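You operate a simulated robot arm through the tools that you are given. There is no shell and no other tool.

You are at the controls of a simulated robot arm. One attempt, no reset.

## Task
Twist the strands on to HARD, lay the cord and clip it with the teal clip.
Fine: take the clip from the clip bar on the pale table; it goes over the cord beside the tail block; free the tail block last.
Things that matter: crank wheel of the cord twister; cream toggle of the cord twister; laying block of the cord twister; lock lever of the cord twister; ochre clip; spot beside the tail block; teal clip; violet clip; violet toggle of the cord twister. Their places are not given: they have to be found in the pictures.

Only the result counts: the job must be done as asked and must still hold three seconds after the hand-in. Knocking over, shifting, dropping, spilling or breaking anything else fails it.

## Robot
A 6-joint arm with a two-finger parallel gripper, fixed in place. Base frame: the origin is at the foot of the arm, x ahead of it, y to its left, z up; the work surface is at about z = 790. Readings come in mm, degrees, newtons and seconds.
With the tool pointing down near the work surface it reaches from about 260 to 680 mm from the base axis. Its first joint turns from -66.0 to 66.0 degrees. Payload 2.9 kg.
The tool frame sits at the grasp point between the pads (the TCP): z along the fingers, y along the line on which they close. The tips reach 30 mm beyond it. The gripper opens to 110 mm. The fingers are 20 mm wide and 10 mm thick; the gripper's body (48 by 112 mm) begins 55 mm behind the TCP.
Orientation is told as [roll, pitch, yaw] about the base's x, y, z axes, in that order, counted from this pose: with the fingers straight down and closing along the base's y, the tool's x points along the base's -x, its y along +y and its z along -z.

## Interface
- The arm moves only by the tool drive_tool. Its argument "deltas" is text: rows parted by semicolons, each of 7 numbers parted by spaces: the shift along the tool's x, y, z in units of 50 mm (1.0 is 50 mm), then the turn, a rotation vector about the tool's x, y, z in units of 6 degrees (1.0 is 6 degrees), then the gripper command, from -1 (fully open) to 1 (shut), values between in proportion. In form: tx ty tz wx wy wz gripper; .... A call has 1 to 20 rows; each row shifts and turns the commanded pose from where the row before left it, along the tool's axes as they then stand. A call with a number of a shift or a turn outside -1 to 1 is refused whole. Rows are played at 5 a second. More than 50 mm and 8.6 degrees between two rows, or a gripper value outside its range, and nothing of the call is played. A pose out of reach is approached as far as the arm can. The call stops where the force on the tool passes 90 N (or 10 N more than at its start, if that is more) or the arm is blocked; 0.2 s more then pass. Each finger travels about 108 mm/s and halts on what it meets, pressing with about 26 N; the grip force reading is that of the motor and also rises with nothing between the fingers. The clock runs only during rows and for 0.2 s after the last one: add rows that do not move to give the fingers time. It gives the time, the measured TCP pose, the force on the tool (base axes), the opening and the grip force at its end, in the units of the frame above (readings bear some noise), with the torque about the TCP (base axes, N m) and any sound that the robot's microphone picked up.
- Cameras (640 x 400 px; columns grow to the right, rows downward): "scene" is fixed at [75.1, 430.8, 1385.4]; the picture's right is [-0.79, -0.61, 0.00], its down [-0.35, 0.45, -0.82] and it looks along [0.50, -0.65, -0.57] (base axes); focal length 318 px, centre (320, 200). "wrist" rides on the gripper at [72, 17, -103] in the tool frame; the picture's right is [-0.23, 0.97, 0.00], its down [-0.76, -0.18, -0.62] and it looks along [-0.61, -0.14, 0.78] (tool axes); focal length 222 px, centre (320, 200).
- snapshot(camera): a new picture of that camera. No time passes.
- locate(camera, pixels): for up to 12 pixels [column, row] of the newest picture of that camera ("zoom" is the newest enlarged one), the place [x, y, z] in the base frame of the surface seen there, good to about 2 mm. No time passes.
- zoom(camera, box): a new picture of the part [left, top, right, bottom] of that camera's present view, enlarged. No time passes.
- job_done(): hands the job in; it is judged then, once.

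Leave the gripper open and the arm clear of the work at the hand-in unless told otherwise.

The tools are called after ">>>" as a command line: name --argument value ..., lists and objects as JSON in quotes. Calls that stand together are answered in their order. drive_tool: Moves the arm, as the interface text tells. Its arguments: {"type":"object","properties":{"deltas":{"type":"string"}},"required":["deltas"]} The other tools are called the same way: snapshot (camera) takes a picture; locate (camera, pixels) gives the place of the surface under pixels of a picture; zoom (camera, box) takes an enlarged picture of a part of a camera's view; job_done () hands the job in.

At the start:

```text
clock: 0.0
tcp_pos: [442.8, -29.5, 1132.9]
tcp_rot: [0.0, 0.0, 0.0]
ft_force: [0.4, 0.9, -0.7]
torque: [-0.03, -0.01, 0.01]
width: 110.0
grip_force: 0.1
```

scene: 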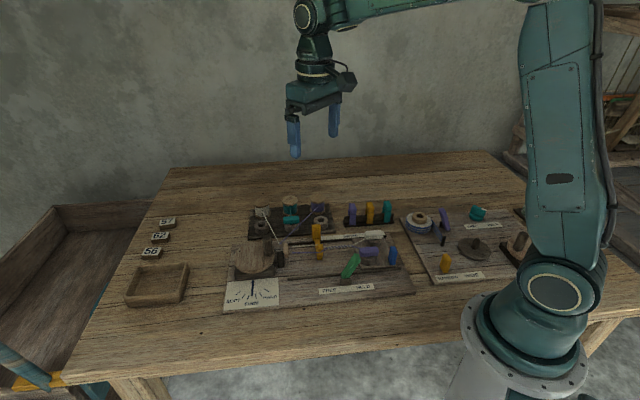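
wrist: 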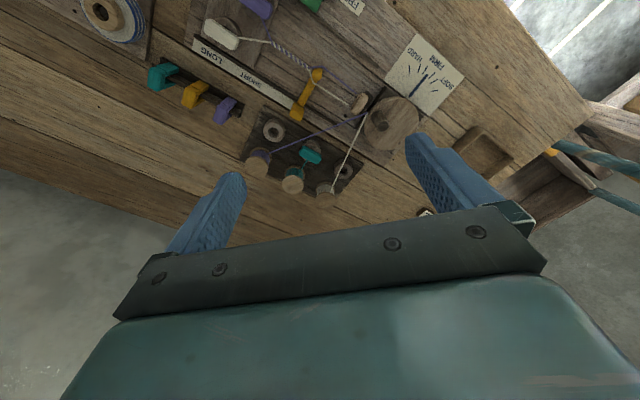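

I see the table with several devices. I'll enlarge parts of the scene view to find the cord twister and the clip bar.

>>> zoom --camera "scene" --box '[220, 180, 420, 310]'

>>> zoom --camera "scene" --box '[380, 190, 560, 300]'

>>> zoom --camera "wrist" --box '[140, 0, 480, 210]'

```text
3.08 times, centred on (320, 245) of scene
```

zoom: 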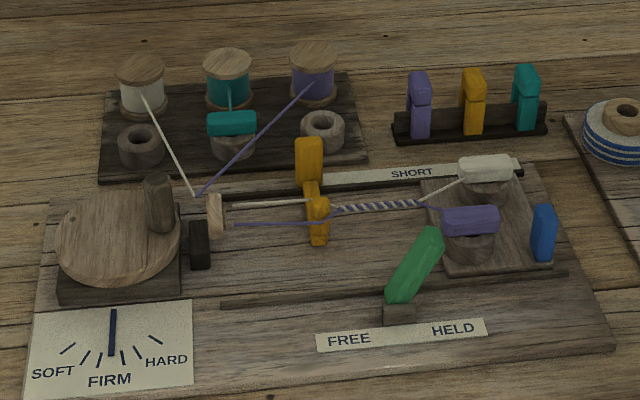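

```text
3.56 times, centred on (470, 245) of scene
```

zoom: 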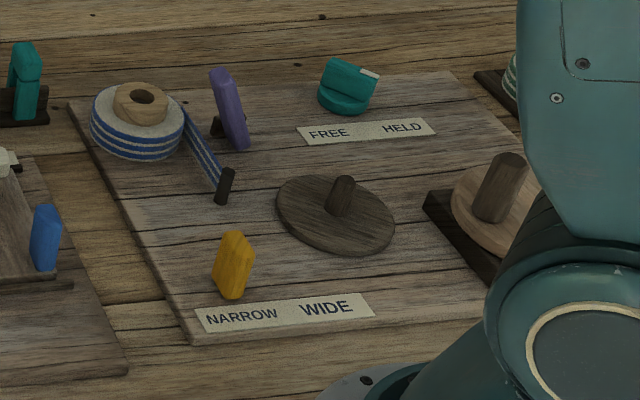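

```text
1.88 times, centred on (310, 105) of wrist
```

zoom: 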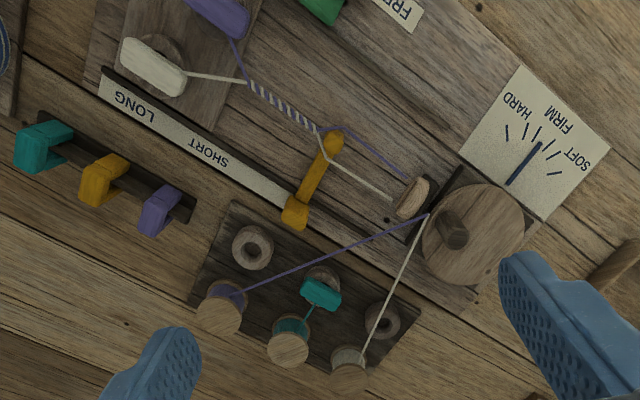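

I see the cord twister: wheel with peg left, gauge needle near FIRM, ochre laying block, green lever, cream and violet toggles on the tail block. I'll enlarge further and locate features.

>>> zoom --camera "scene" --box '[225, 225, 305, 310]'

>>> zoom --camera "scene" --box '[335, 195, 415, 300]'

>>> zoom --camera "scene" --box '[220, 180, 420, 310]'

>>> locate --camera "zoom" --pixels '[[418, 80], [472, 75], [526, 70], [158, 178], [162, 225], [308, 145], [320, 205], [428, 235], [400, 310], [488, 165], [470, 215], [545, 212]]'

```text
4.71 times, centred on (265, 268) of scene
```

zoom: 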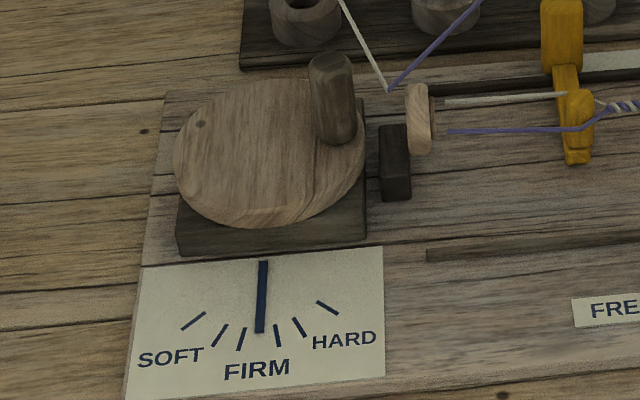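

```text
3.81 times, centred on (375, 248) of scene
```

zoom: 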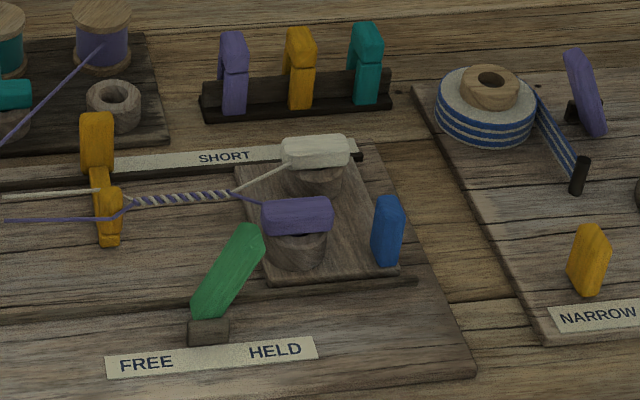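

```text
3.08 times, centred on (320, 245) of scene
```

zoom: 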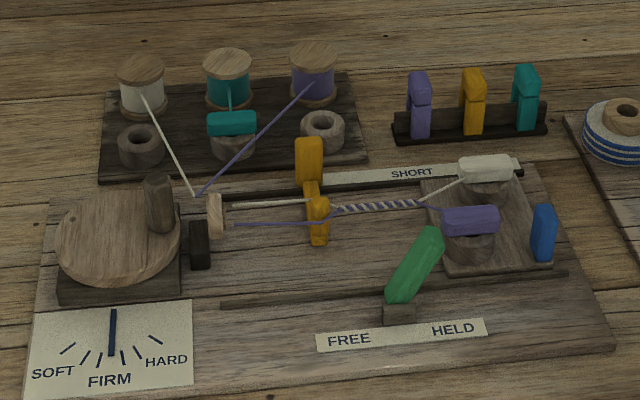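

```text
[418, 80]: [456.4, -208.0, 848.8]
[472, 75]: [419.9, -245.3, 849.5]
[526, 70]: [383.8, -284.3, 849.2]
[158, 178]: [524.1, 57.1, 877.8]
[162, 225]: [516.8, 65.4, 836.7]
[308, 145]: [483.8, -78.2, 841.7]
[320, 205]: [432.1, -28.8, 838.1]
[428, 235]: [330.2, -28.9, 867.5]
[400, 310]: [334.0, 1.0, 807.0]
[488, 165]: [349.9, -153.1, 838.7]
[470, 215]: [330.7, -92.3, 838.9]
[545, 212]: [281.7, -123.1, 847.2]
```

I'll locate key points in the wrist view, enlarged over the twister.

>>> zoom --camera "wrist" --box '[140, 0, 480, 210]'

>>> locate --camera "zoom" --pixels '[[475, 235], [455, 230], [423, 225], [522, 245], [414, 198], [334, 145], [296, 212], [325, 150], [248, 85], [155, 68], [107, 78], [285, 200]]'

>>> locate --camera "zoom" --pixels '[[45, 140], [70, 150], [30, 165], [100, 180], [158, 208], [190, 215], [510, 185], [541, 143], [220, 20], [300, 210], [490, 190], [470, 290]]'

```text
1.88 times, centred on (310, 105) of wrist
```

zoom: 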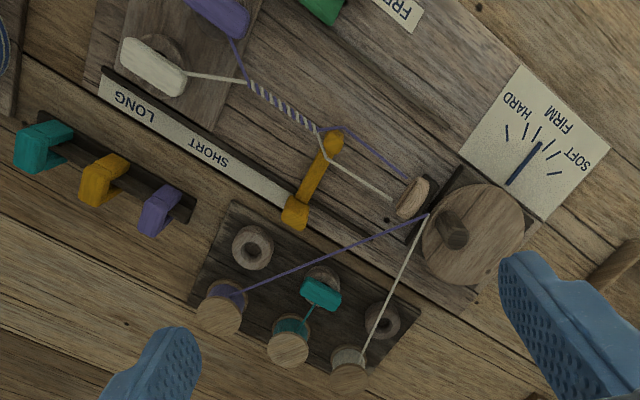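

```text
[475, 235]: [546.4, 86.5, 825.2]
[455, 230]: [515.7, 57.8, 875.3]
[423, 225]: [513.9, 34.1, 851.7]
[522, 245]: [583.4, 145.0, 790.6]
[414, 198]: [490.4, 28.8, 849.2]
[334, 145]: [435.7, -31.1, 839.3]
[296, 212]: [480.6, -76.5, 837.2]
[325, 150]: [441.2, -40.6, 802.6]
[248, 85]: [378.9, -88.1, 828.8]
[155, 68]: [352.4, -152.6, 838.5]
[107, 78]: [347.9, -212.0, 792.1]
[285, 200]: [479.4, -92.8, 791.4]
```

```text
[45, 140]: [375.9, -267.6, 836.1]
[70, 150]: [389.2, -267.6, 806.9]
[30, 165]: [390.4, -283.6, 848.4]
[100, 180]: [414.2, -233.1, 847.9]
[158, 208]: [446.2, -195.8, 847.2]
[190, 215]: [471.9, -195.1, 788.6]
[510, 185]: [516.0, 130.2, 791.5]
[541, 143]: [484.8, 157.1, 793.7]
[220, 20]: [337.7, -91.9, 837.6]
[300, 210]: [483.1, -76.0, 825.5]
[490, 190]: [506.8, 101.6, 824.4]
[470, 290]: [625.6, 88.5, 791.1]
```

Axis of the twister runs about 42° to the base x. Next I move the tool back and right to look closer at the clip bar with the wrist camera.

>>> drive_tool --deltas "0.543 -0.533 0.51 0 0 0 -1;0.543 -0.533 0.51 0 0 0 -1;0.543 -0.533 0.51 0 0 0 -1;0.543 -0.533 0.51 0 0 0 -1;0.543 -0.533 0.51 0 0 0 -1;0.543 -0.533 0.51 0 0 0 -1;0 0 0 0 0 0 -1"

>>> snapshot --camera "wrist"

```text
clock: 1.6
tcp_pos: [281.4, -189.8, 980.1]
tcp_rot: [0.0, 0.0, 0.0]
ft_force: [0.1, -0.5, 0.0]
torque: [-0.01, 0.0, -0.01]
width: 110.1
grip_force: 0.0
```

```text
taken
```

wrist: 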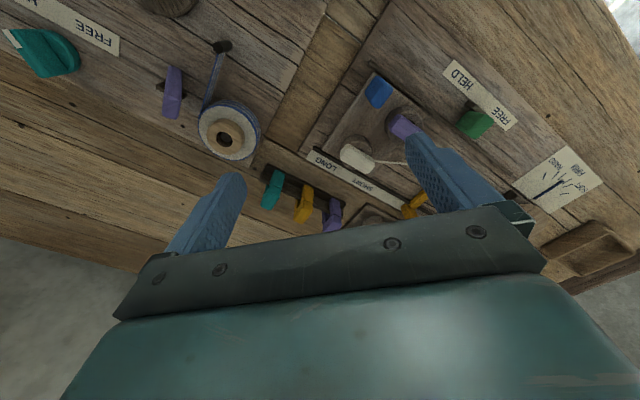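

>>> zoom --camera "wrist" --box '[240, 130, 380, 240]'

>>> zoom --camera "wrist" --box '[300, 60, 460, 220]'

>>> zoom --camera "scene" --box '[330, 190, 420, 240]'

```text
3.64 times, centred on (310, 185) of wrist
```

zoom: 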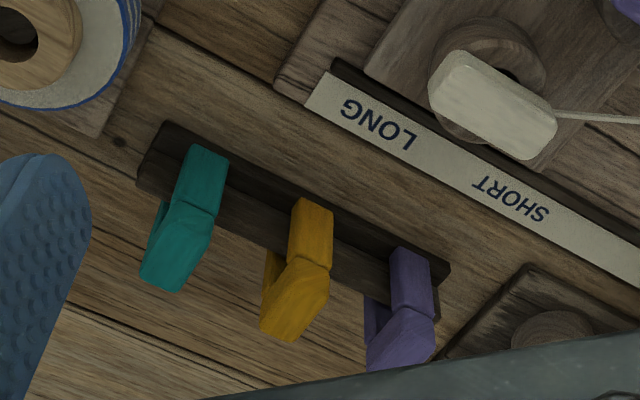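

```text
2.50 times, centred on (380, 140) of wrist
```

zoom: 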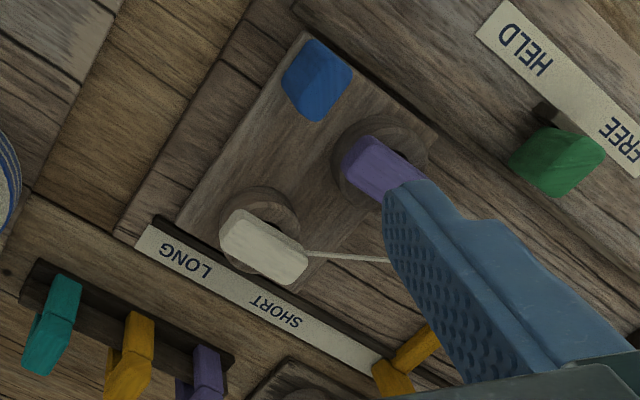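

```text
7.11 times, centred on (375, 215) of scene
```

zoom: 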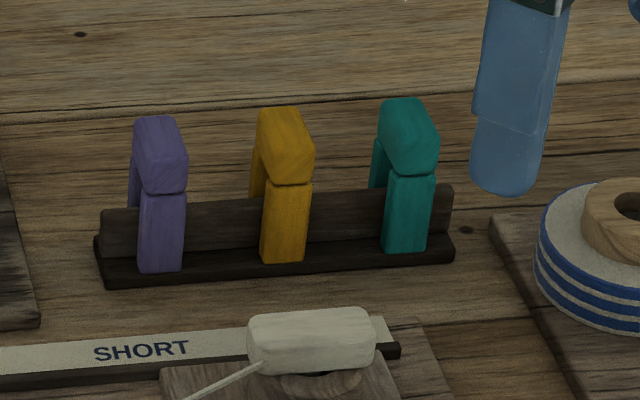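

I'll locate the teal clip's corners in this zoom.

>>> locate --camera "zoom" --pixels '[[388, 104], [418, 102], [392, 165], [433, 165], [388, 246], [425, 246], [374, 180], [390, 178], [410, 200], [410, 135], [440, 235], [345, 225]]'

>>> zoom --camera "scene" --box '[310, 210, 410, 290]'

>>> locate --camera "zoom" --pixels '[[110, 210], [145, 210], [180, 205], [240, 205], [210, 240], [240, 265], [280, 345], [185, 165], [260, 210], [330, 190], [90, 170], [55, 225]]'

```text
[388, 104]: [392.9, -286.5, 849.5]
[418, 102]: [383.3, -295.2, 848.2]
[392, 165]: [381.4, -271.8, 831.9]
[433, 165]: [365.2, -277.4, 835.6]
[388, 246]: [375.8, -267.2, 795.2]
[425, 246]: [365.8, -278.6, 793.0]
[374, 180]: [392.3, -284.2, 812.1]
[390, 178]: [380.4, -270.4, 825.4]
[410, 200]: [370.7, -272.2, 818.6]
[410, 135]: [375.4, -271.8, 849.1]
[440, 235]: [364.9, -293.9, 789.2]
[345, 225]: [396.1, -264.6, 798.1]
```

```text
5.00 times, centred on (360, 250) of scene
```

zoom: 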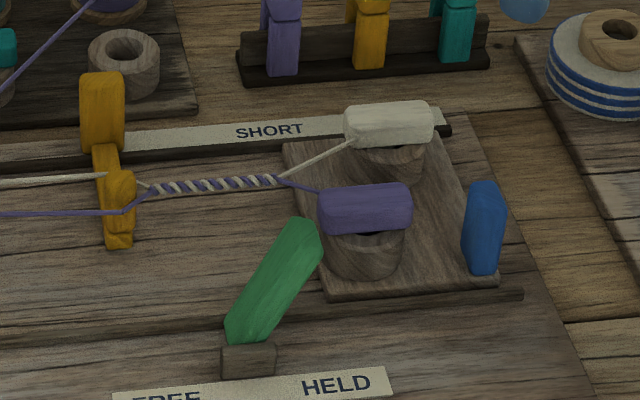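

```text
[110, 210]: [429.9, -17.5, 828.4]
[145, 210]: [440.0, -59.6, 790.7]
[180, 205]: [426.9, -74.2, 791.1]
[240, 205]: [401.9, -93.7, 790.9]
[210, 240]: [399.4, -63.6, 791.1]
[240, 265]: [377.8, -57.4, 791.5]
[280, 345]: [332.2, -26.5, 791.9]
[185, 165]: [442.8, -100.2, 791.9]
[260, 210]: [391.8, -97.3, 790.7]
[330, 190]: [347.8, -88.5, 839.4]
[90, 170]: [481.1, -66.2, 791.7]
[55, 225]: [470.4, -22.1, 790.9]
```

Now locate points on the cord, the tail block edges, and the laying block.

>>> locate --camera "zoom" --pixels '[[165, 187], [210, 184], [250, 182], [278, 180], [290, 150], [330, 288], [300, 190], [100, 110], [118, 180], [118, 235], [300, 230], [490, 190]]'

>>> locate --camera "zoom" --pixels '[[345, 110], [425, 103], [350, 142], [430, 137], [322, 196], [405, 185], [325, 228], [410, 225], [340, 265], [390, 170], [50, 181], [50, 212]]'

```text
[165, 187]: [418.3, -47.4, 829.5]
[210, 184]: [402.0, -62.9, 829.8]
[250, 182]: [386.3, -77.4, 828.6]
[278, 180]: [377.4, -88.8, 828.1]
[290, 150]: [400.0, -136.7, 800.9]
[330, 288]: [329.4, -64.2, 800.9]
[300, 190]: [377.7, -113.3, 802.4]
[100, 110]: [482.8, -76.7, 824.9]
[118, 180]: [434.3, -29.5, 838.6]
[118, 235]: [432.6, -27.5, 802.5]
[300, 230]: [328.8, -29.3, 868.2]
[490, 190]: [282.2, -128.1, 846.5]
```

```text
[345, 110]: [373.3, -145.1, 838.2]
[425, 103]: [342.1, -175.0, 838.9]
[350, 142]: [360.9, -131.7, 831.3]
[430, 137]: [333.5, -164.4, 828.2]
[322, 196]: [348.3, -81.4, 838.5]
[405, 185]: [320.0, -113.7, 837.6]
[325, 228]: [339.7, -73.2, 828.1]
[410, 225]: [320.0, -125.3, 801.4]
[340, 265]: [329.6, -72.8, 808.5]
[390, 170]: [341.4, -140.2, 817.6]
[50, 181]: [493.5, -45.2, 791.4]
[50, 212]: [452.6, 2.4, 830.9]
```

Next the wheel: enlarge it and locate rim, peg and gauge points.

>>> zoom --camera "scene" --box '[225, 225, 305, 310]'

>>> locate --camera "zoom" --pixels '[[176, 160], [362, 160], [230, 90], [300, 85], [270, 205], [200, 200], [340, 190], [330, 65], [318, 100], [352, 100], [334, 140], [334, 55]]'

>>> locate --camera "zoom" --pixels '[[415, 90], [424, 90], [418, 150], [395, 130], [388, 90], [440, 102], [450, 131], [264, 265], [260, 330], [193, 321], [278, 335], [327, 307]]'

```text
4.71 times, centred on (265, 268) of scene
```

zoom: 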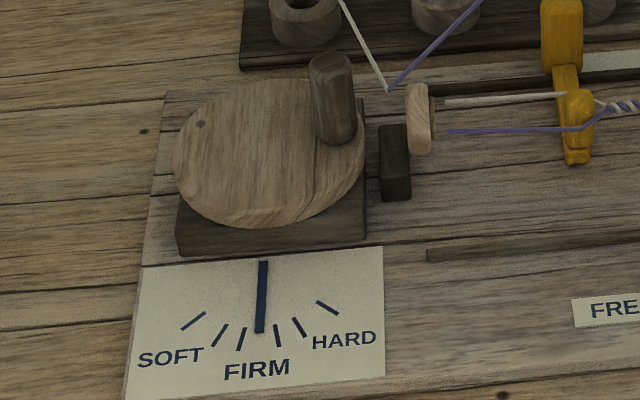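

```text
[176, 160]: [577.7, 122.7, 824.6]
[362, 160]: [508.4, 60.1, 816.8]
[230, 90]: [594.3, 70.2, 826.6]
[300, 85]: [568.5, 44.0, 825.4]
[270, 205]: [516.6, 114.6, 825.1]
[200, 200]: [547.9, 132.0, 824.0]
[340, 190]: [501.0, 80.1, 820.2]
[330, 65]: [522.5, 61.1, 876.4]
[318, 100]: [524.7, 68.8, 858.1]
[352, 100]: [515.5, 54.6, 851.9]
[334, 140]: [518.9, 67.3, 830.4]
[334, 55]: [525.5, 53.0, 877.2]
```

```text
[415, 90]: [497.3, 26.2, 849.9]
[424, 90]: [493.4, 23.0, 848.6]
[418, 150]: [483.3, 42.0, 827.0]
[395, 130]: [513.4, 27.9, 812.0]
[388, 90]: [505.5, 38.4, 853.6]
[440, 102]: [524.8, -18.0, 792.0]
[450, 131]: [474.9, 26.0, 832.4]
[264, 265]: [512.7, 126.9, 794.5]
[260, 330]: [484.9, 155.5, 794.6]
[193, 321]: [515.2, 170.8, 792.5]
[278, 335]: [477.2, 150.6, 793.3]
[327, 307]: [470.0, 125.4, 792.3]
```

The wheel centre is about (547, 87), the peg about (525, 57), top at z≈877. Next I move above the peg and turn the gripper so the fingers close tangentially to the wheel (yaw 53°).

>>> drive_tool --deltas "-0.61 0.6175 0 0 0 0 -1;-0.61 0.6175 0 0 0 0 -1;-0.61 0.6175 0 0 0 0 -1;-0.61 0.6175 0 0 0 0 -1;-0.61 0.6175 0 0 0 0 -1;-0.61 0.6175 0 0 0 0 -1;-0.61 0.6175 0 0 0 0 -1;-0.61 0.6175 0 0 0 0 -1;0 0 0 0 0 -0.981 -0.3;0 0 0 0 0 -0.981 -0.3;0 0 0 0 0 -0.981 -0.3;0 0 0 0 0 -0.981 -0.3;0 0 0 0 0 -0.981 -0.3;0 0 0 0 0 -0.981 -0.3;0 0 0 0 0 -0.981 -0.3;0 0 0 0 0 -0.981 -0.3;0 0 0 0 0 -0.981 -0.3;0 0 0 0 0 0 -0.3"

>>> snapshot --camera "wrist"

>>> snapshot --camera "scene"

```text
clock: 5.4
tcp_pos: [524.7, 57.1, 980.9]
tcp_rot: [0.0, 0.0, 53.2]
ft_force: [-0.4, 0.2, -1.0]
torque: [0.03, 0.0, 0.01]
width: 71.5
grip_force: 0.0
```

```text
taken
```

wrist: 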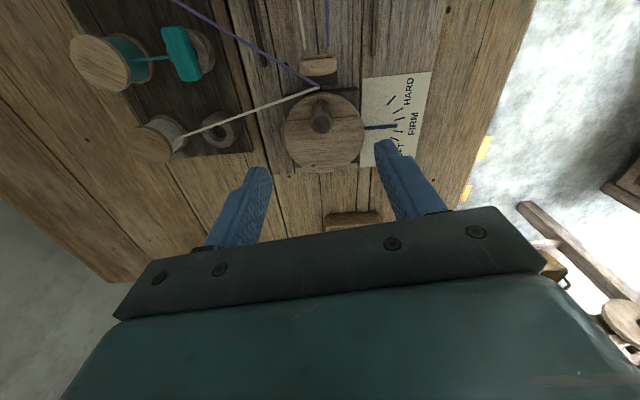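

```text
taken
```

scene: 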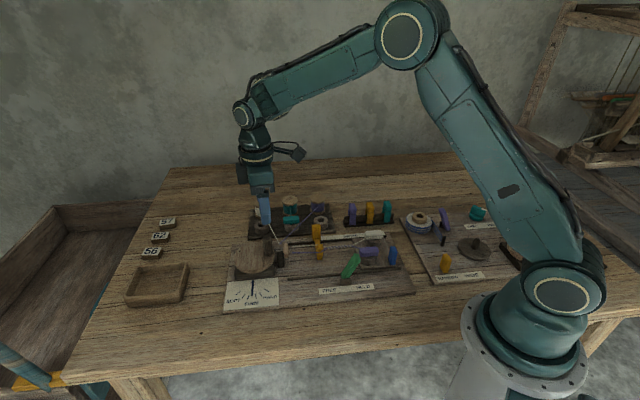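

I'll enlarge the wrist view of the wheel and locate peg and rim.

>>> zoom --camera "wrist" --box '[270, 40, 450, 190]'

>>> locate --camera "wrist" --pixels '[[320, 124], [313, 122], [329, 122], [320, 130], [287, 130], [363, 130], [325, 170], [325, 93], [321, 108], [318, 88], [302, 65], [335, 65]]'

```text
2.67 times, centred on (360, 115) of wrist
```

zoom: 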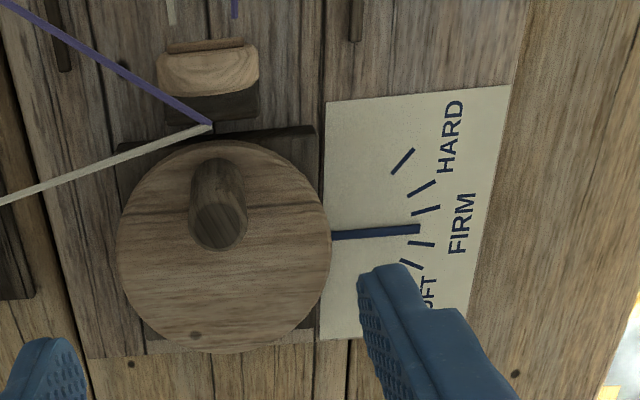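

```text
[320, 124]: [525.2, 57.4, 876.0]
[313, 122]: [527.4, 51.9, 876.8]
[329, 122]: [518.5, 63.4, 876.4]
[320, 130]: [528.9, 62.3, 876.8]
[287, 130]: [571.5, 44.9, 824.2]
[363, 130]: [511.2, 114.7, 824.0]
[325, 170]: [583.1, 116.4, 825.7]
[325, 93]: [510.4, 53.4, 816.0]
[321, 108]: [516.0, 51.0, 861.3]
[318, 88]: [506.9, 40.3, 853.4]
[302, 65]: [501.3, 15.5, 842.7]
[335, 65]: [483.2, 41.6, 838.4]
```

Check where the cream strand runs relative to the left finger's descent.

>>> locate --camera "wrist" --pixels '[[300, 95], [280, 102], [260, 108], [240, 114], [220, 120], [200, 128], [165, 140], [225, 130], [280, 66], [240, 43]]'

```text
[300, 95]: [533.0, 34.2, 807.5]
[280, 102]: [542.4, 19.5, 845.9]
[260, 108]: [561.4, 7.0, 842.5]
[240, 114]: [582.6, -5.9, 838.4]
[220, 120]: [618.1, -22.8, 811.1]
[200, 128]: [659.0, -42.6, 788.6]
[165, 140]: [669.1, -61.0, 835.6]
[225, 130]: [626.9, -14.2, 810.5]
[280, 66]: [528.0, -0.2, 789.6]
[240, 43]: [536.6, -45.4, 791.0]
```

The strand is about 12 mm clear of the finger if I open to 40 mm. I close to 40 mm and descend to z≈862 around the peg, then grip.

>>> drive_tool --deltas "0 0 0 0 0 0 0.27;0 0 0 0 0 0 0.27;0 0 0.6 0 0 0 0.27;0 0 0.6 0 0 0 0.27;0 0 0.6 0 0 0 0.27;0 0 0.58 0 0 0 0.27;0 0 0 0 0 0 0.27"

>>> snapshot --camera "wrist"

>>> zoom --camera "scene" --box '[220, 180, 340, 310]'

```text
clock: 7.0
tcp_pos: [525.5, 57.0, 860.7]
tcp_rot: [0.0, 0.0, 53.0]
ft_force: [0.1, -0.7, 0.2]
torque: [0.04, -0.04, -0.02]
width: 40.1
grip_force: 0.0
```

```text
taken
```

wrist: 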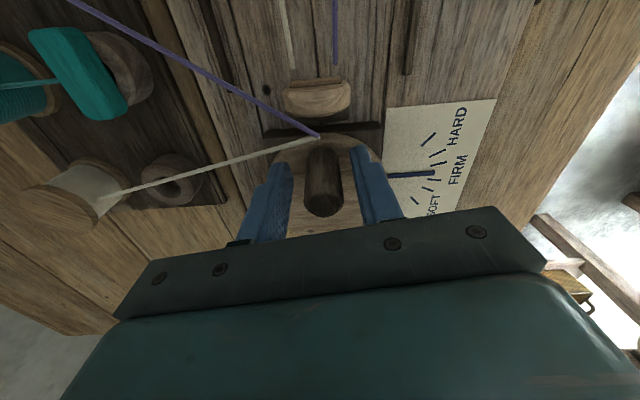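

```text
3.08 times, centred on (280, 245) of scene
```

zoom: 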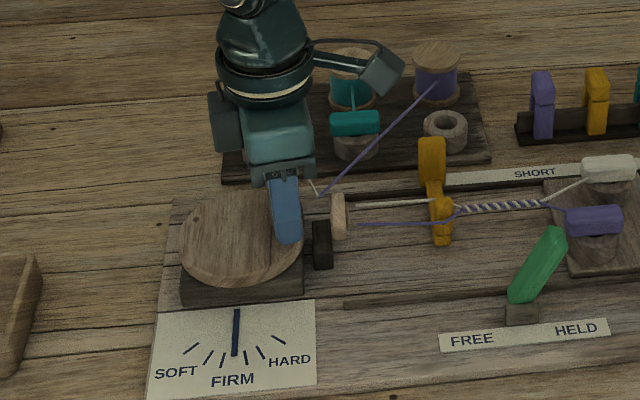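

The fingers straddle the peg. I grip it and try a small clockwise turn (12°), to see which way the needle goes.

>>> drive_tool --deltas "0 0 0 0 0 0 1;0 0 0 0 0 0 1;-0.002 0.038 0 0 0 0.5 1;-0.002 0.038 0 0 0 0.5 1;-0.002 0.038 0 0 0 0.5 1;-0.002 0.038 0 0 0 0.5 1;0 0 0 0 0 0 1"

>>> zoom --camera "scene" --box '[220, 180, 340, 310]'

>>> snapshot --camera "wrist"

```text
clock: 8.6
tcp_pos: [520.6, 64.1, 860.5]
tcp_rot: [0.0, 0.1, 41.0]
ft_force: [5.7, 4.1, -16.7]
torque: [-0.88, -0.48, -0.02]
width: 21.1
grip_force: 44.5
```

```text
3.08 times, centred on (280, 245) of scene
```

zoom: 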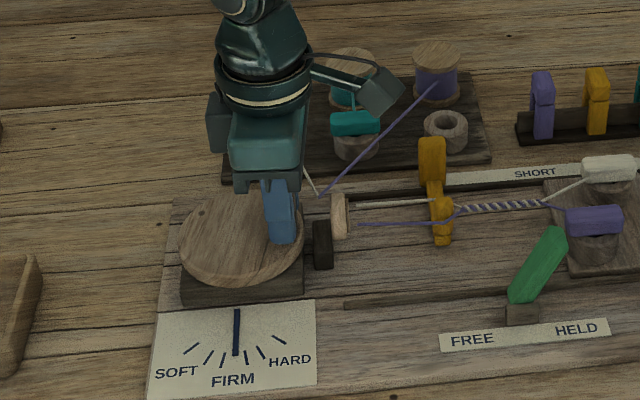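

```text
taken
```

wrist: 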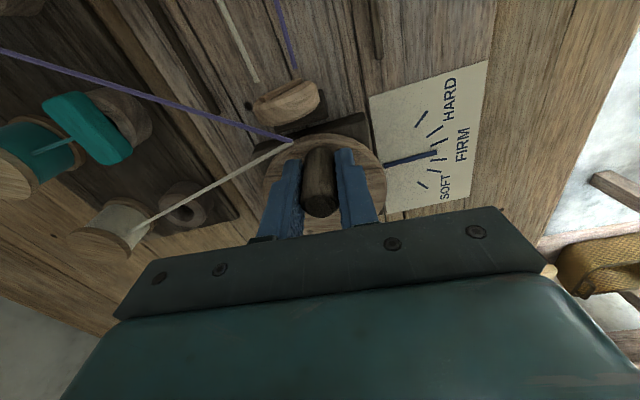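

The wheel turned; needle change is small. I enlarge the gauge.

>>> zoom --camera "scene" --box '[220, 265, 290, 310]'

>>> zoom --camera "wrist" --box '[360, 60, 500, 220]'

```text
8.89 times, centred on (255, 288) of scene
```

zoom: 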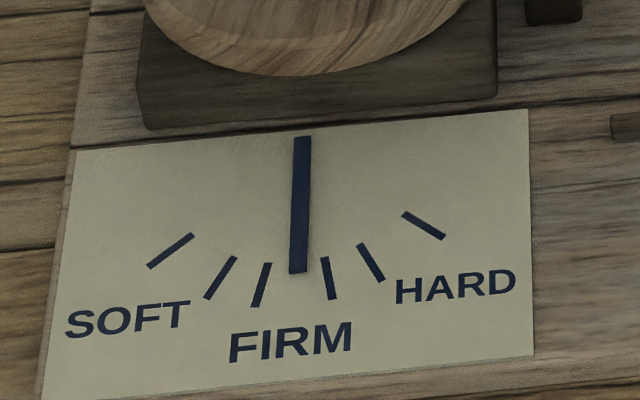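

```text
2.50 times, centred on (430, 140) of wrist
```

zoom: 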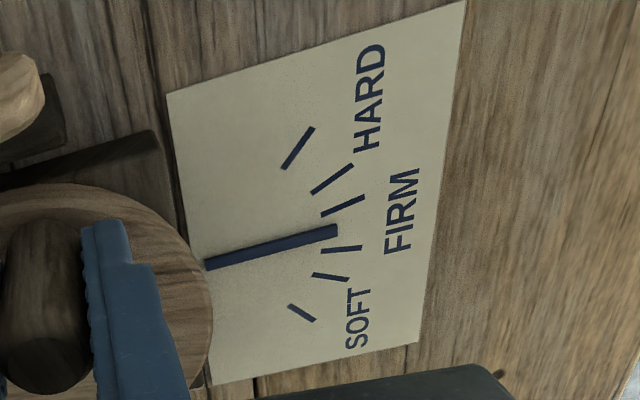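

The needle went slightly toward HARD, so clockwise is right. I turn on clockwise another 48°.

>>> drive_tool --deltas "-0.004 0.0765 0 0 0 1 1;-0.004 0.0765 0 0 0 1 1;-0.004 0.0765 0 0 0 1 1;-0.004 0.0765 0 0 0 1 1;-0.004 0.0765 0 0 0 1 1;-0.004 0.0765 0 0 0 1 1;-0.004 0.0765 0 0 0 1 1;-0.004 0.0765 0 0 0 1 1;0 0 0 0 0 0 1"

>>> zoom --camera "scene" --box '[220, 265, 290, 310]'

>>> zoom --camera "scene" --box '[220, 180, 340, 310]'

>>> snapshot --camera "wrist"

```text
clock: 10.6
tcp_pos: [512.8, 89.9, 861.8]
tcp_rot: [0.0, -0.4, -7.3]
ft_force: [31.2, -6.8, -22.0]
torque: [-0.22, 0.57, 0.0]
width: 20.9
grip_force: 44.7
```

```text
8.89 times, centred on (255, 288) of scene
```

zoom: 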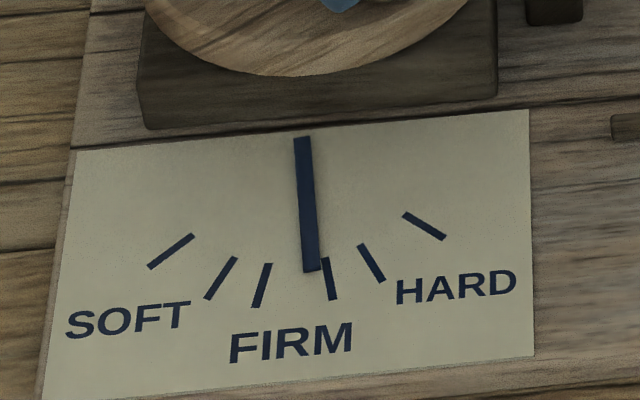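

```text
3.08 times, centred on (280, 245) of scene
```

zoom: 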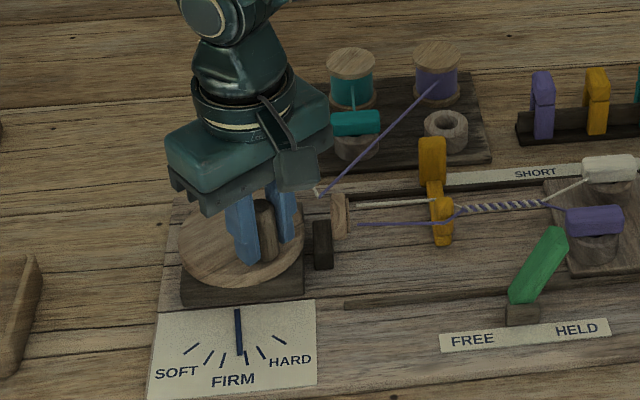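

```text
taken
```

wrist: 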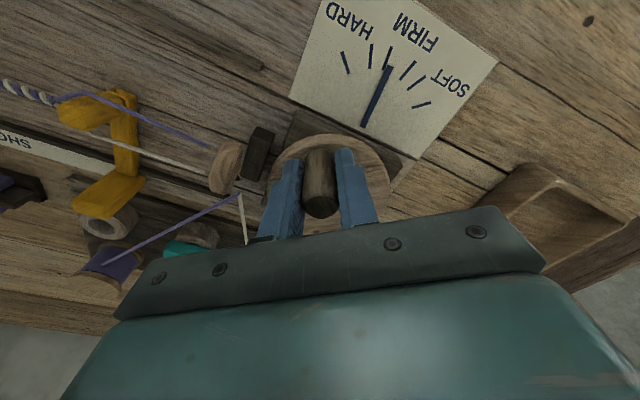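

The needle now reads a bit right of FIRM's middle; about 0.12° of needle per degree of wheel, so roughly 295° more is needed. First I slacken the grip to 25 mm to see whether the wheel stays put and to shed the radial force.

>>> drive_tool --deltas "0 0 0 0 0 0 0.545;0 0 0 0 0 0 0.545;0 0 0 0 0 0 0.545;0 0 0 0 0 0 0.545"

>>> zoom --camera "scene" --box '[220, 265, 290, 310]'

>>> zoom --camera "wrist" --box '[230, 90, 430, 230]'

>>> locate --camera "zoom" --pixels '[[287, 380], [287, 350], [260, 370], [310, 370], [290, 300]]'

```text
clock: 11.6
tcp_pos: [509.5, 89.9, 862.8]
tcp_rot: [0.0, 0.0, -7.0]
ft_force: [1.3, 1.0, 0.5]
torque: [0.0, -0.02, 0.0]
width: 25.2
grip_force: 0.0
```

```text
8.89 times, centred on (255, 288) of scene
```

zoom: 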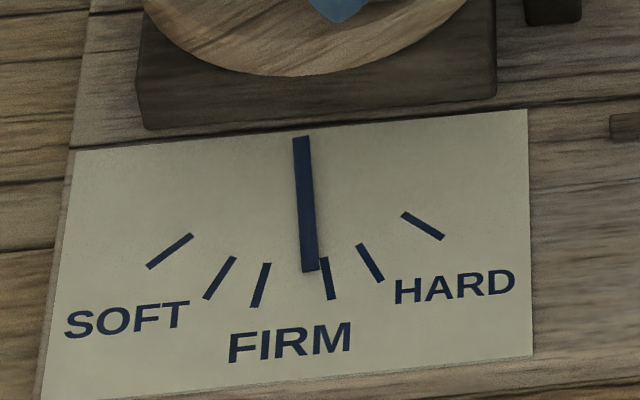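

```text
2.86 times, centred on (330, 160) of wrist
```

zoom: 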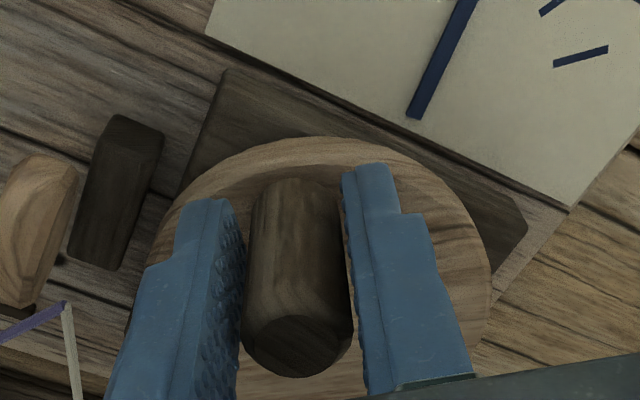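

```text
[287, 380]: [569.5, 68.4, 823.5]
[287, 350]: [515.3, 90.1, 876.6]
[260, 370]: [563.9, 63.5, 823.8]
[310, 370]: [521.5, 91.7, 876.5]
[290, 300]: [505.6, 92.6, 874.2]
```

The wheel holds when released. I keep a loose 25 mm cage, shift 4 mm inward to the peg and continue clockwise 90°.

>>> drive_tool --deltas "-0.08 0 0 0 0 0 0.58;-0.004 0.0742 0 0 0 1 0.58;-0.004 0.0742 0 0 0 1 0.58;-0.004 0.0742 0 0 0 1 0.58;-0.004 0.0742 0 0 0 1 0.58;-0.004 0.0742 0 0 0 1 0.58;-0.004 0.0742 0 0 0 1 0.58;-0.004 0.0742 0 0 0 1 0.58;-0.004 0.0742 0 0 0 1 0.58;-0.004 0.0742 0 0 0 1 0.58;-0.004 0.0742 0 0 0 1 0.58;-0.004 0.0742 0 0 0 1 0.58;-0.004 0.0742 0 0 0 1 0.58;-0.004 0.0742 0 0 0 1 0.58;-0.004 0.0742 0 0 0 1 0.58;-0.004 0.0742 0 0 0 1 0.58;0 0 0 0 0 0 0.58"

>>> zoom --camera "scene" --box '[220, 265, 290, 310]'

>>> snapshot --camera "wrist"

>>> zoom --camera "scene" --box '[200, 150, 340, 310]'

```text
clock: 15.2
tcp_pos: [555.2, 121.0, 861.7]
tcp_rot: [0.0, 0.0, -97.1]
ft_force: [-0.7, -0.5, 0.2]
torque: [0.01, 0.0, 0.01]
width: 22.9
grip_force: 0.2
```

```text
8.89 times, centred on (255, 288) of scene
```

zoom: 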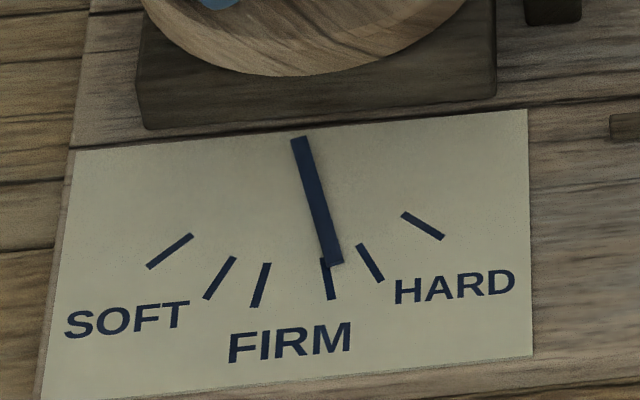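

```text
taken
```

wrist: 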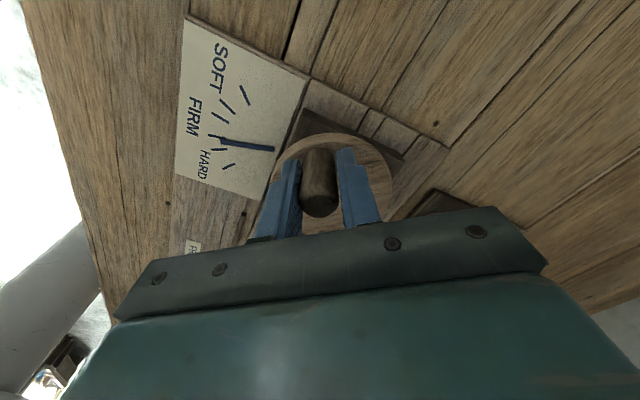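

```text
2.50 times, centred on (270, 230) of scene
```

zoom: 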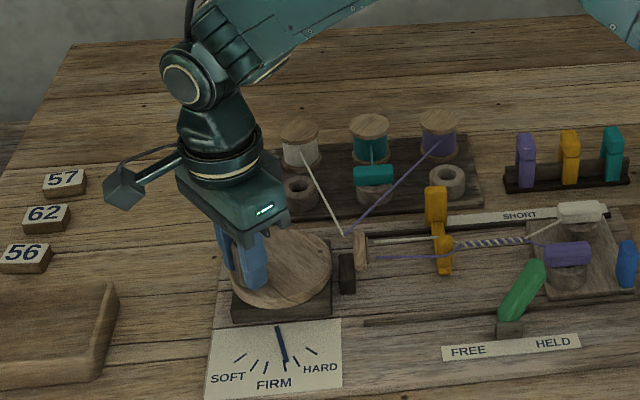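

Needle is now at about the edge of FIRM; about 170° more is needed. I continue clockwise 60° with the wrist turning along, watching whether the wrist follows.

>>> drive_tool --deltas "-0.004 0.0742 0 0 0 1 0.58;-0.004 0.0742 0 0 0 1 0.58;-0.004 0.0742 0 0 0 1 0.58;-0.004 0.0742 0 0 0 1 0.58;-0.004 0.0742 0 0 0 1 0.58;-0.004 0.0742 0 0 0 1 0.58;-0.004 0.0742 0 0 0 1 0.58;-0.004 0.0742 0 0 0 1 0.58;-0.004 0.0742 0 0 0 1 0.58;-0.004 0.0742 0 0 0 1 0.58;0 0 0 0 0 0 0.58"

>>> zoom --camera "scene" --box '[220, 265, 290, 310]'

>>> snapshot --camera "wrist"

>>> zoom --camera "scene" --box '[200, 150, 340, 310]'

```text
clock: 17.6
tcp_pos: [580.9, 100.7, 860.9]
tcp_rot: [0.1, -0.1, -157.0]
ft_force: [0.5, 0.5, 0.0]
torque: [-0.01, 0.02, -0.01]
width: 23.4
grip_force: 0.3
```

```text
8.89 times, centred on (255, 288) of scene
```

zoom: 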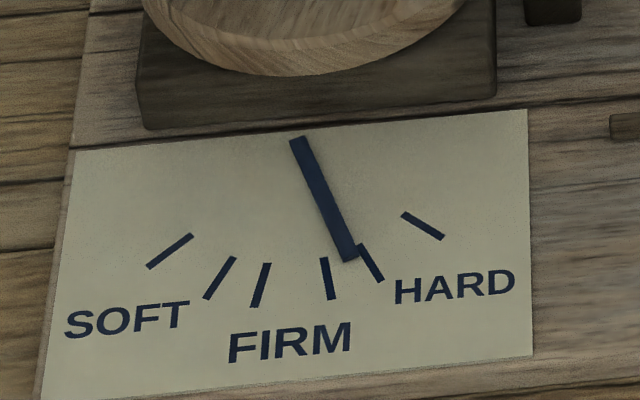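

```text
taken
```

wrist: 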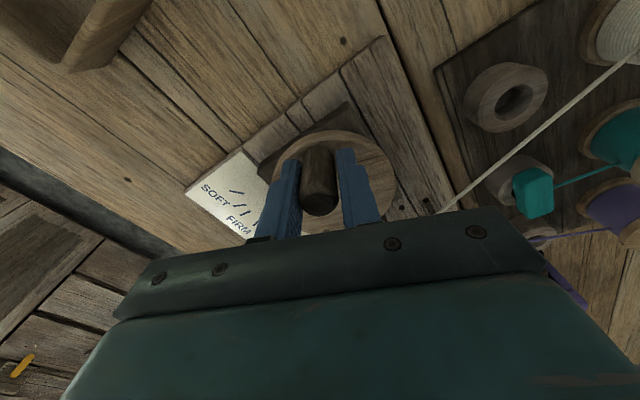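

```text
2.50 times, centred on (270, 230) of scene
```

zoom: 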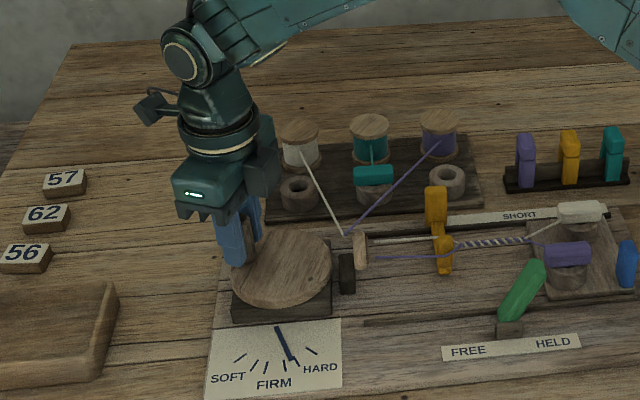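

Needle approaches the HARD band's first tick; about 130° more. I continue clockwise 60°.

>>> drive_tool --deltas "-0.004 0.0742 0 0 0 1 0.58;-0.004 0.0742 0 0 0 1 0.58;-0.004 0.0742 0 0 0 1 0.58;-0.004 0.0742 0 0 0 1 0.58;-0.004 0.0742 0 0 0 1 0.58;-0.004 0.0742 0 0 0 1 0.58;-0.004 0.0742 0 0 0 1 0.58;-0.004 0.0742 0 0 0 1 0.58;-0.004 0.0742 0 0 0 1 0.58;-0.004 0.0742 0 0 0 1 0.58;0 0 0 0 0 0 0.58"

>>> zoom --camera "scene" --box '[220, 265, 290, 310]'

>>> snapshot --camera "wrist"

>>> zoom --camera "scene" --box '[200, 150, 340, 310]'

```text
clock: 20.0
tcp_pos: [672.4, -24.8, 888.8]
tcp_rot: [2.4, 0.9, 158.0]
ft_force: [-0.3, 0.0, -0.3]
torque: [-0.01, -0.01, -0.04]
width: 23.0
grip_force: 0.0
out of reach, approached as far as the arm can: row 2, 3, 4, 5, 6, 7, 8
```

```text
8.89 times, centred on (255, 288) of scene
```

zoom: 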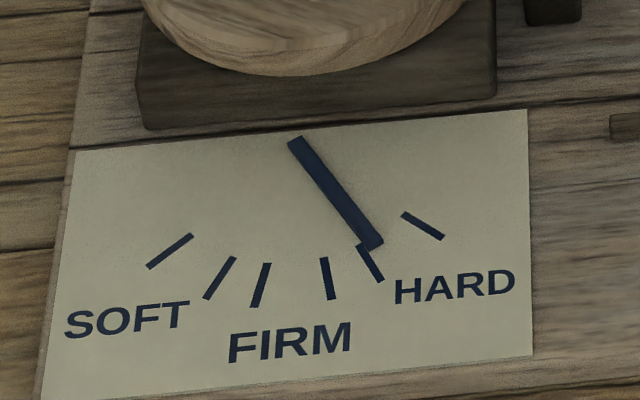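

```text
taken
```

wrist: 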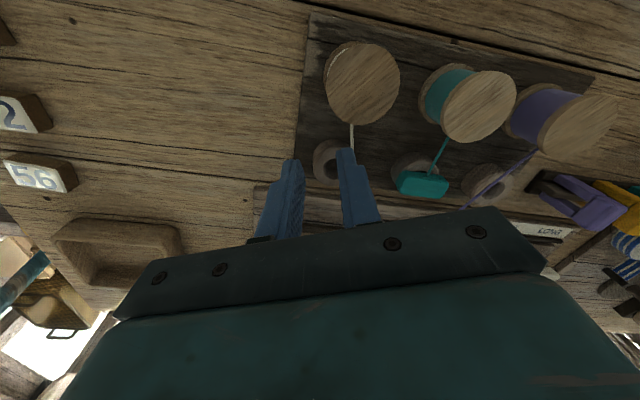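

```text
2.50 times, centred on (270, 230) of scene
```

zoom: 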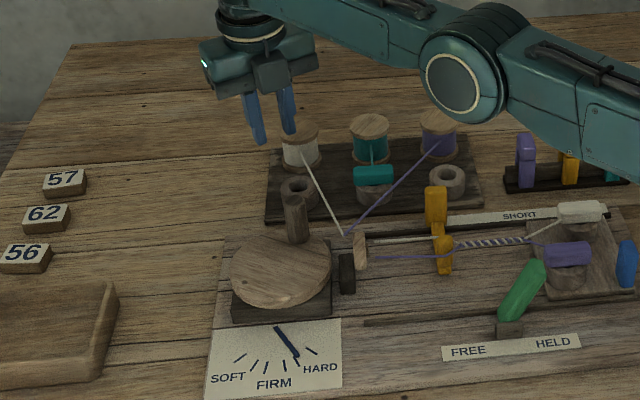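

The wrist reached its limit and the arm swung round to another posture; the fingers now hover at about (672, -25). The needle stands at about 33°, just in the HARD band. I check what is near the fingers before moving.

>>> locate --camera "zoom" --pixels '[[293, 197], [300, 127], [300, 185], [295, 235], [255, 140], [290, 130], [285, 90], [232, 270], [330, 262]]'

>>> snapshot --camera "scene"

>>> zoom --camera "wrist" --box '[220, 20, 440, 240]'

```text
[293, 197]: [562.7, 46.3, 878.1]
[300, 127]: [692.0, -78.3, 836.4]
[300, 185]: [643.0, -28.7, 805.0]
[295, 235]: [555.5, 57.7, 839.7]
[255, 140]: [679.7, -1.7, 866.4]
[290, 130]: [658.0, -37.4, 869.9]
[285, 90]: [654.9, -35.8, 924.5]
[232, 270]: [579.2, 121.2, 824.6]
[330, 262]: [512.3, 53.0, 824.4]
```

```text
taken
```

scene: 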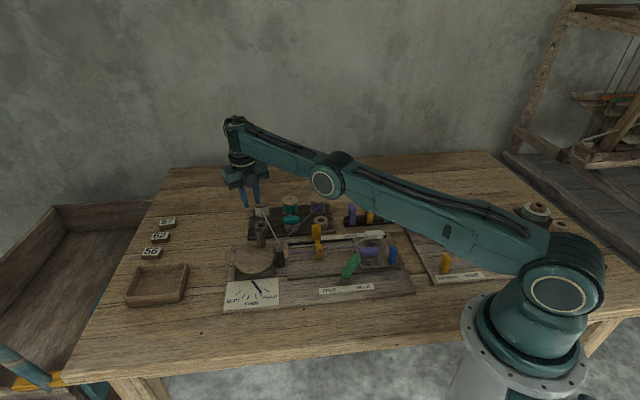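

```text
1.82 times, centred on (330, 130) of wrist
```

zoom: 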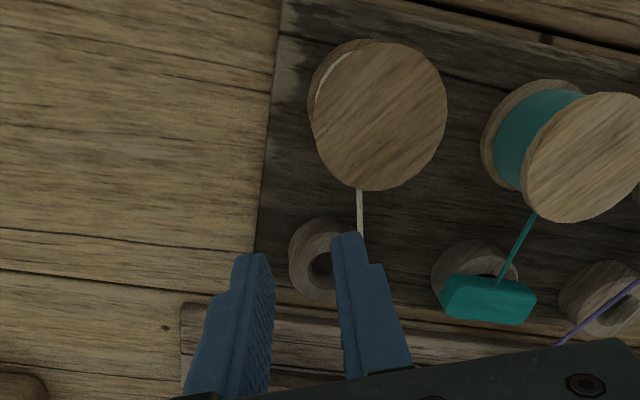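

Spool tops are at z 836, below the finger tips, and the peg is at about (562, 47). I raise the tool straight up to get clear, then read the pose.

>>> drive_tool --deltas "0 0 -1 0 0 0 0.27;0 0 -1 0 0 0 0.27;0 0 -1 0 0 0 0.27;0 0 0 0 0 0 0.27;0 0 0 0 0 0 0.27;0 0 0 0 0 0 0.27;0 0 0 0 0 0 0.27;0 0 0 0 0 0 0.27;0 0 0 0 0 0 0.27"

>>> snapshot --camera "scene"

>>> zoom --camera "scene" --box '[220, 180, 340, 310]'

>>> zoom --camera "scene" --box '[220, 265, 290, 310]'

```text
clock: 22.0
tcp_pos: [635.7, -19.3, 1029.2]
tcp_rot: [2.4, 1.1, 158.2]
ft_force: [0.6, -0.1, 0.2]
torque: [-0.01, -0.03, 0.01]
width: 40.2
grip_force: 0.0
out of reach, approached as far as the arm can: row 1, 2, 3
```

```text
taken
```

scene: 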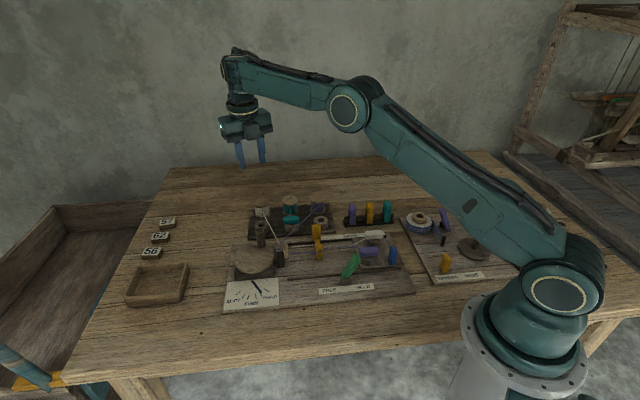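

```text
3.08 times, centred on (280, 245) of scene
```

zoom: 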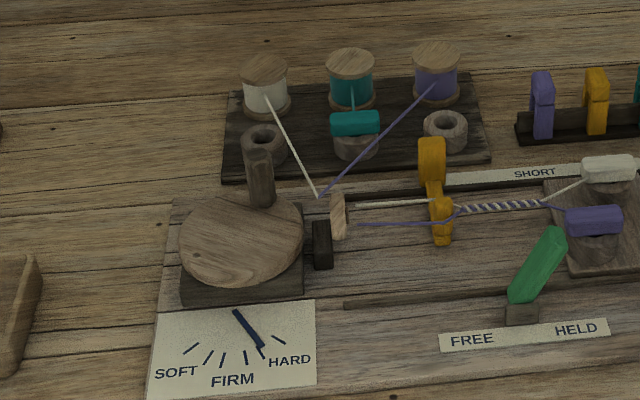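

```text
8.89 times, centred on (255, 288) of scene
```

zoom: 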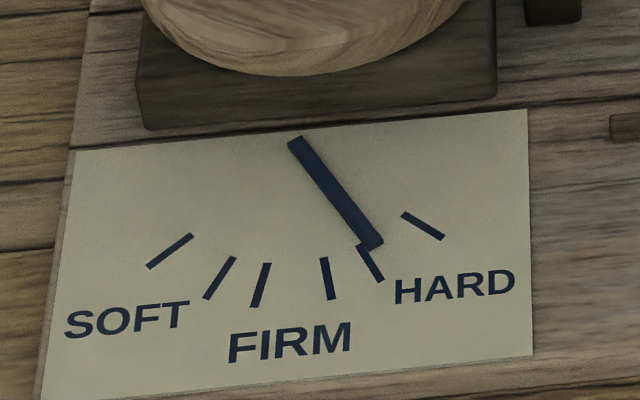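

The arm is clear, the needle stands in the HARD band but near its low tick. I'd like it nearer the middle (about 45° more of wheel). I unwind the wrist up here first.

>>> drive_tool --deltas "0 0 0 0 0 1 0.27;0 0 0 0 0 1 0.27;0 0 0 0 0 1 0.27;0 0 0 0 0 1 0.27;0 0 0 0 0 1 0.27;0 0 0 0 0 1 0.27;0 0 0 0 0 1 0.27;0 0 0 0 0 1 0.27;0 0 0 0 0 1 0.27;0 0 0 0 0 1 0.27;0 0 0 0 0 1 0.27;0 0 0 0 0 1 0.27;0 0 0 0 0 1 0.27;0 0 0 0 0 1 0.27;0 0 0 0 0 1 0.27;0 0 0 0 0 1 0.27;0 0 0 0 0 1 0.27;0 0 0 0 0 1 0.27;0 0 0 0 0 0 0.27"

```text
clock: 26.0
tcp_pos: [608.7, -18.8, 1011.5]
tcp_rot: [0.6, 2.6, 108.7]
ft_force: [0.1, 0.7, -0.1]
torque: [0.0, 0.01, 0.05]
width: 40.2
grip_force: 0.1
out of reach, approached as far as the arm can: row 3, 4, 5, 6, 7, 8, 9, 10, 11, 12, 13, 14, 15, 16, 17, 18
```

The wrist readings are odd (rows flagged out of reach). I hold still a few rows to see whether the arm is still moving.

>>> drive_tool --deltas "0 0 0 0 0 0 0.27;0 0 0 0 0 0 0.27;0 0 0 0 0 0 0.27;0 0 0 0 0 0 0.27;0 0 0 0 0 0 0.27"

>>> snapshot --camera "scene"

>>> snapshot --camera "wrist"

```text
clock: 27.2
tcp_pos: [611.2, -18.9, 1013.5]
tcp_rot: [0.7, 2.5, 108.8]
ft_force: [-0.3, 0.7, 0.1]
torque: [-0.01, 0.0, 0.0]
width: 40.2
grip_force: 0.0
```

```text
taken
```

scene: 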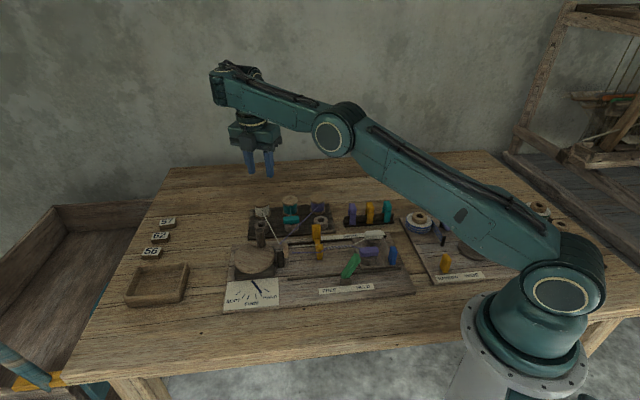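

```text
taken
```

wrist: 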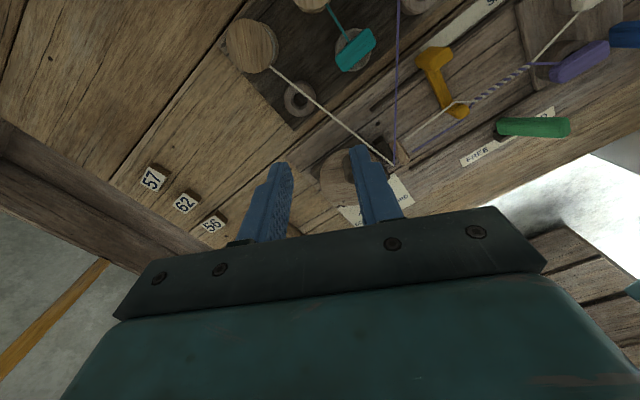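

The arm is settled in a compromise pose: the commanded yaw is past the wrist limit. I turn the command back (counter-clockwise) at this height and watch the readings.

>>> drive_tool --deltas "0 0 0 0 0 -1 0.27;0 0 0 0 0 -1 0.27;0 0 0 0 0 -1 0.27;0 0 0 0 0 -1 0.27;0 0 0 0 0 -1 0.27;0 0 0 0 0 -1 0.27;0 0 0 0 0 -1 0.27;0 0 0 0 0 -1 0.27"

```text
clock: 29.0
tcp_pos: [609.5, -19.5, 1011.9]
tcp_rot: [2.4, 1.2, 156.8]
ft_force: [0.1, 0.1, -0.3]
torque: [0.0, 0.01, 0.01]
width: 40.1
grip_force: 0.1
```

Now it followed exactly (+48°). I continue turning counter-clockwise.

>>> drive_tool --deltas "0 0 0 0 0 -1 0.27;0 0 0 0 0 -1 0.27;0 0 0 0 0 -1 0.27;0 0 0 0 0 -1 0.27;0 0 0 0 0 -1 0.27;0 0 0 0 0 -1 0.27;0 0 0 0 0 -1 0.27;0 0 0 0 0 -1 0.27;0 0 0 0 0 -1 0.27;0 0 0 0 0 -1 0.27;0 0 0 0 0 -1 0.27;0 0 0 0 0 -1 0.27"

>>> snapshot --camera "scene"

```text
clock: 31.6
tcp_pos: [609.6, -19.5, 1012.1]
tcp_rot: [2.0, -1.8, -131.3]
ft_force: [-0.3, -0.5, 0.4]
torque: [0.02, -0.03, -0.04]
width: 40.2
grip_force: 0.0
```

```text
taken
```

scene: 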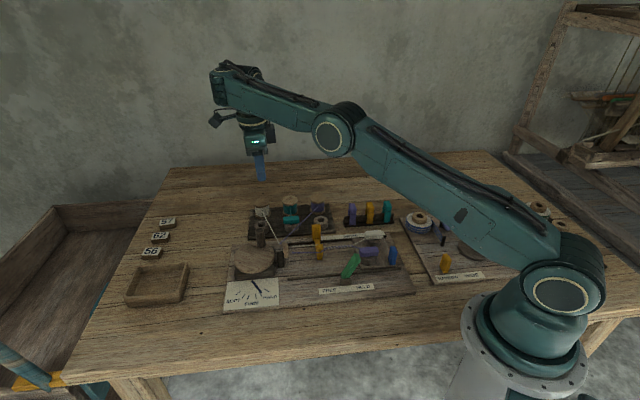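

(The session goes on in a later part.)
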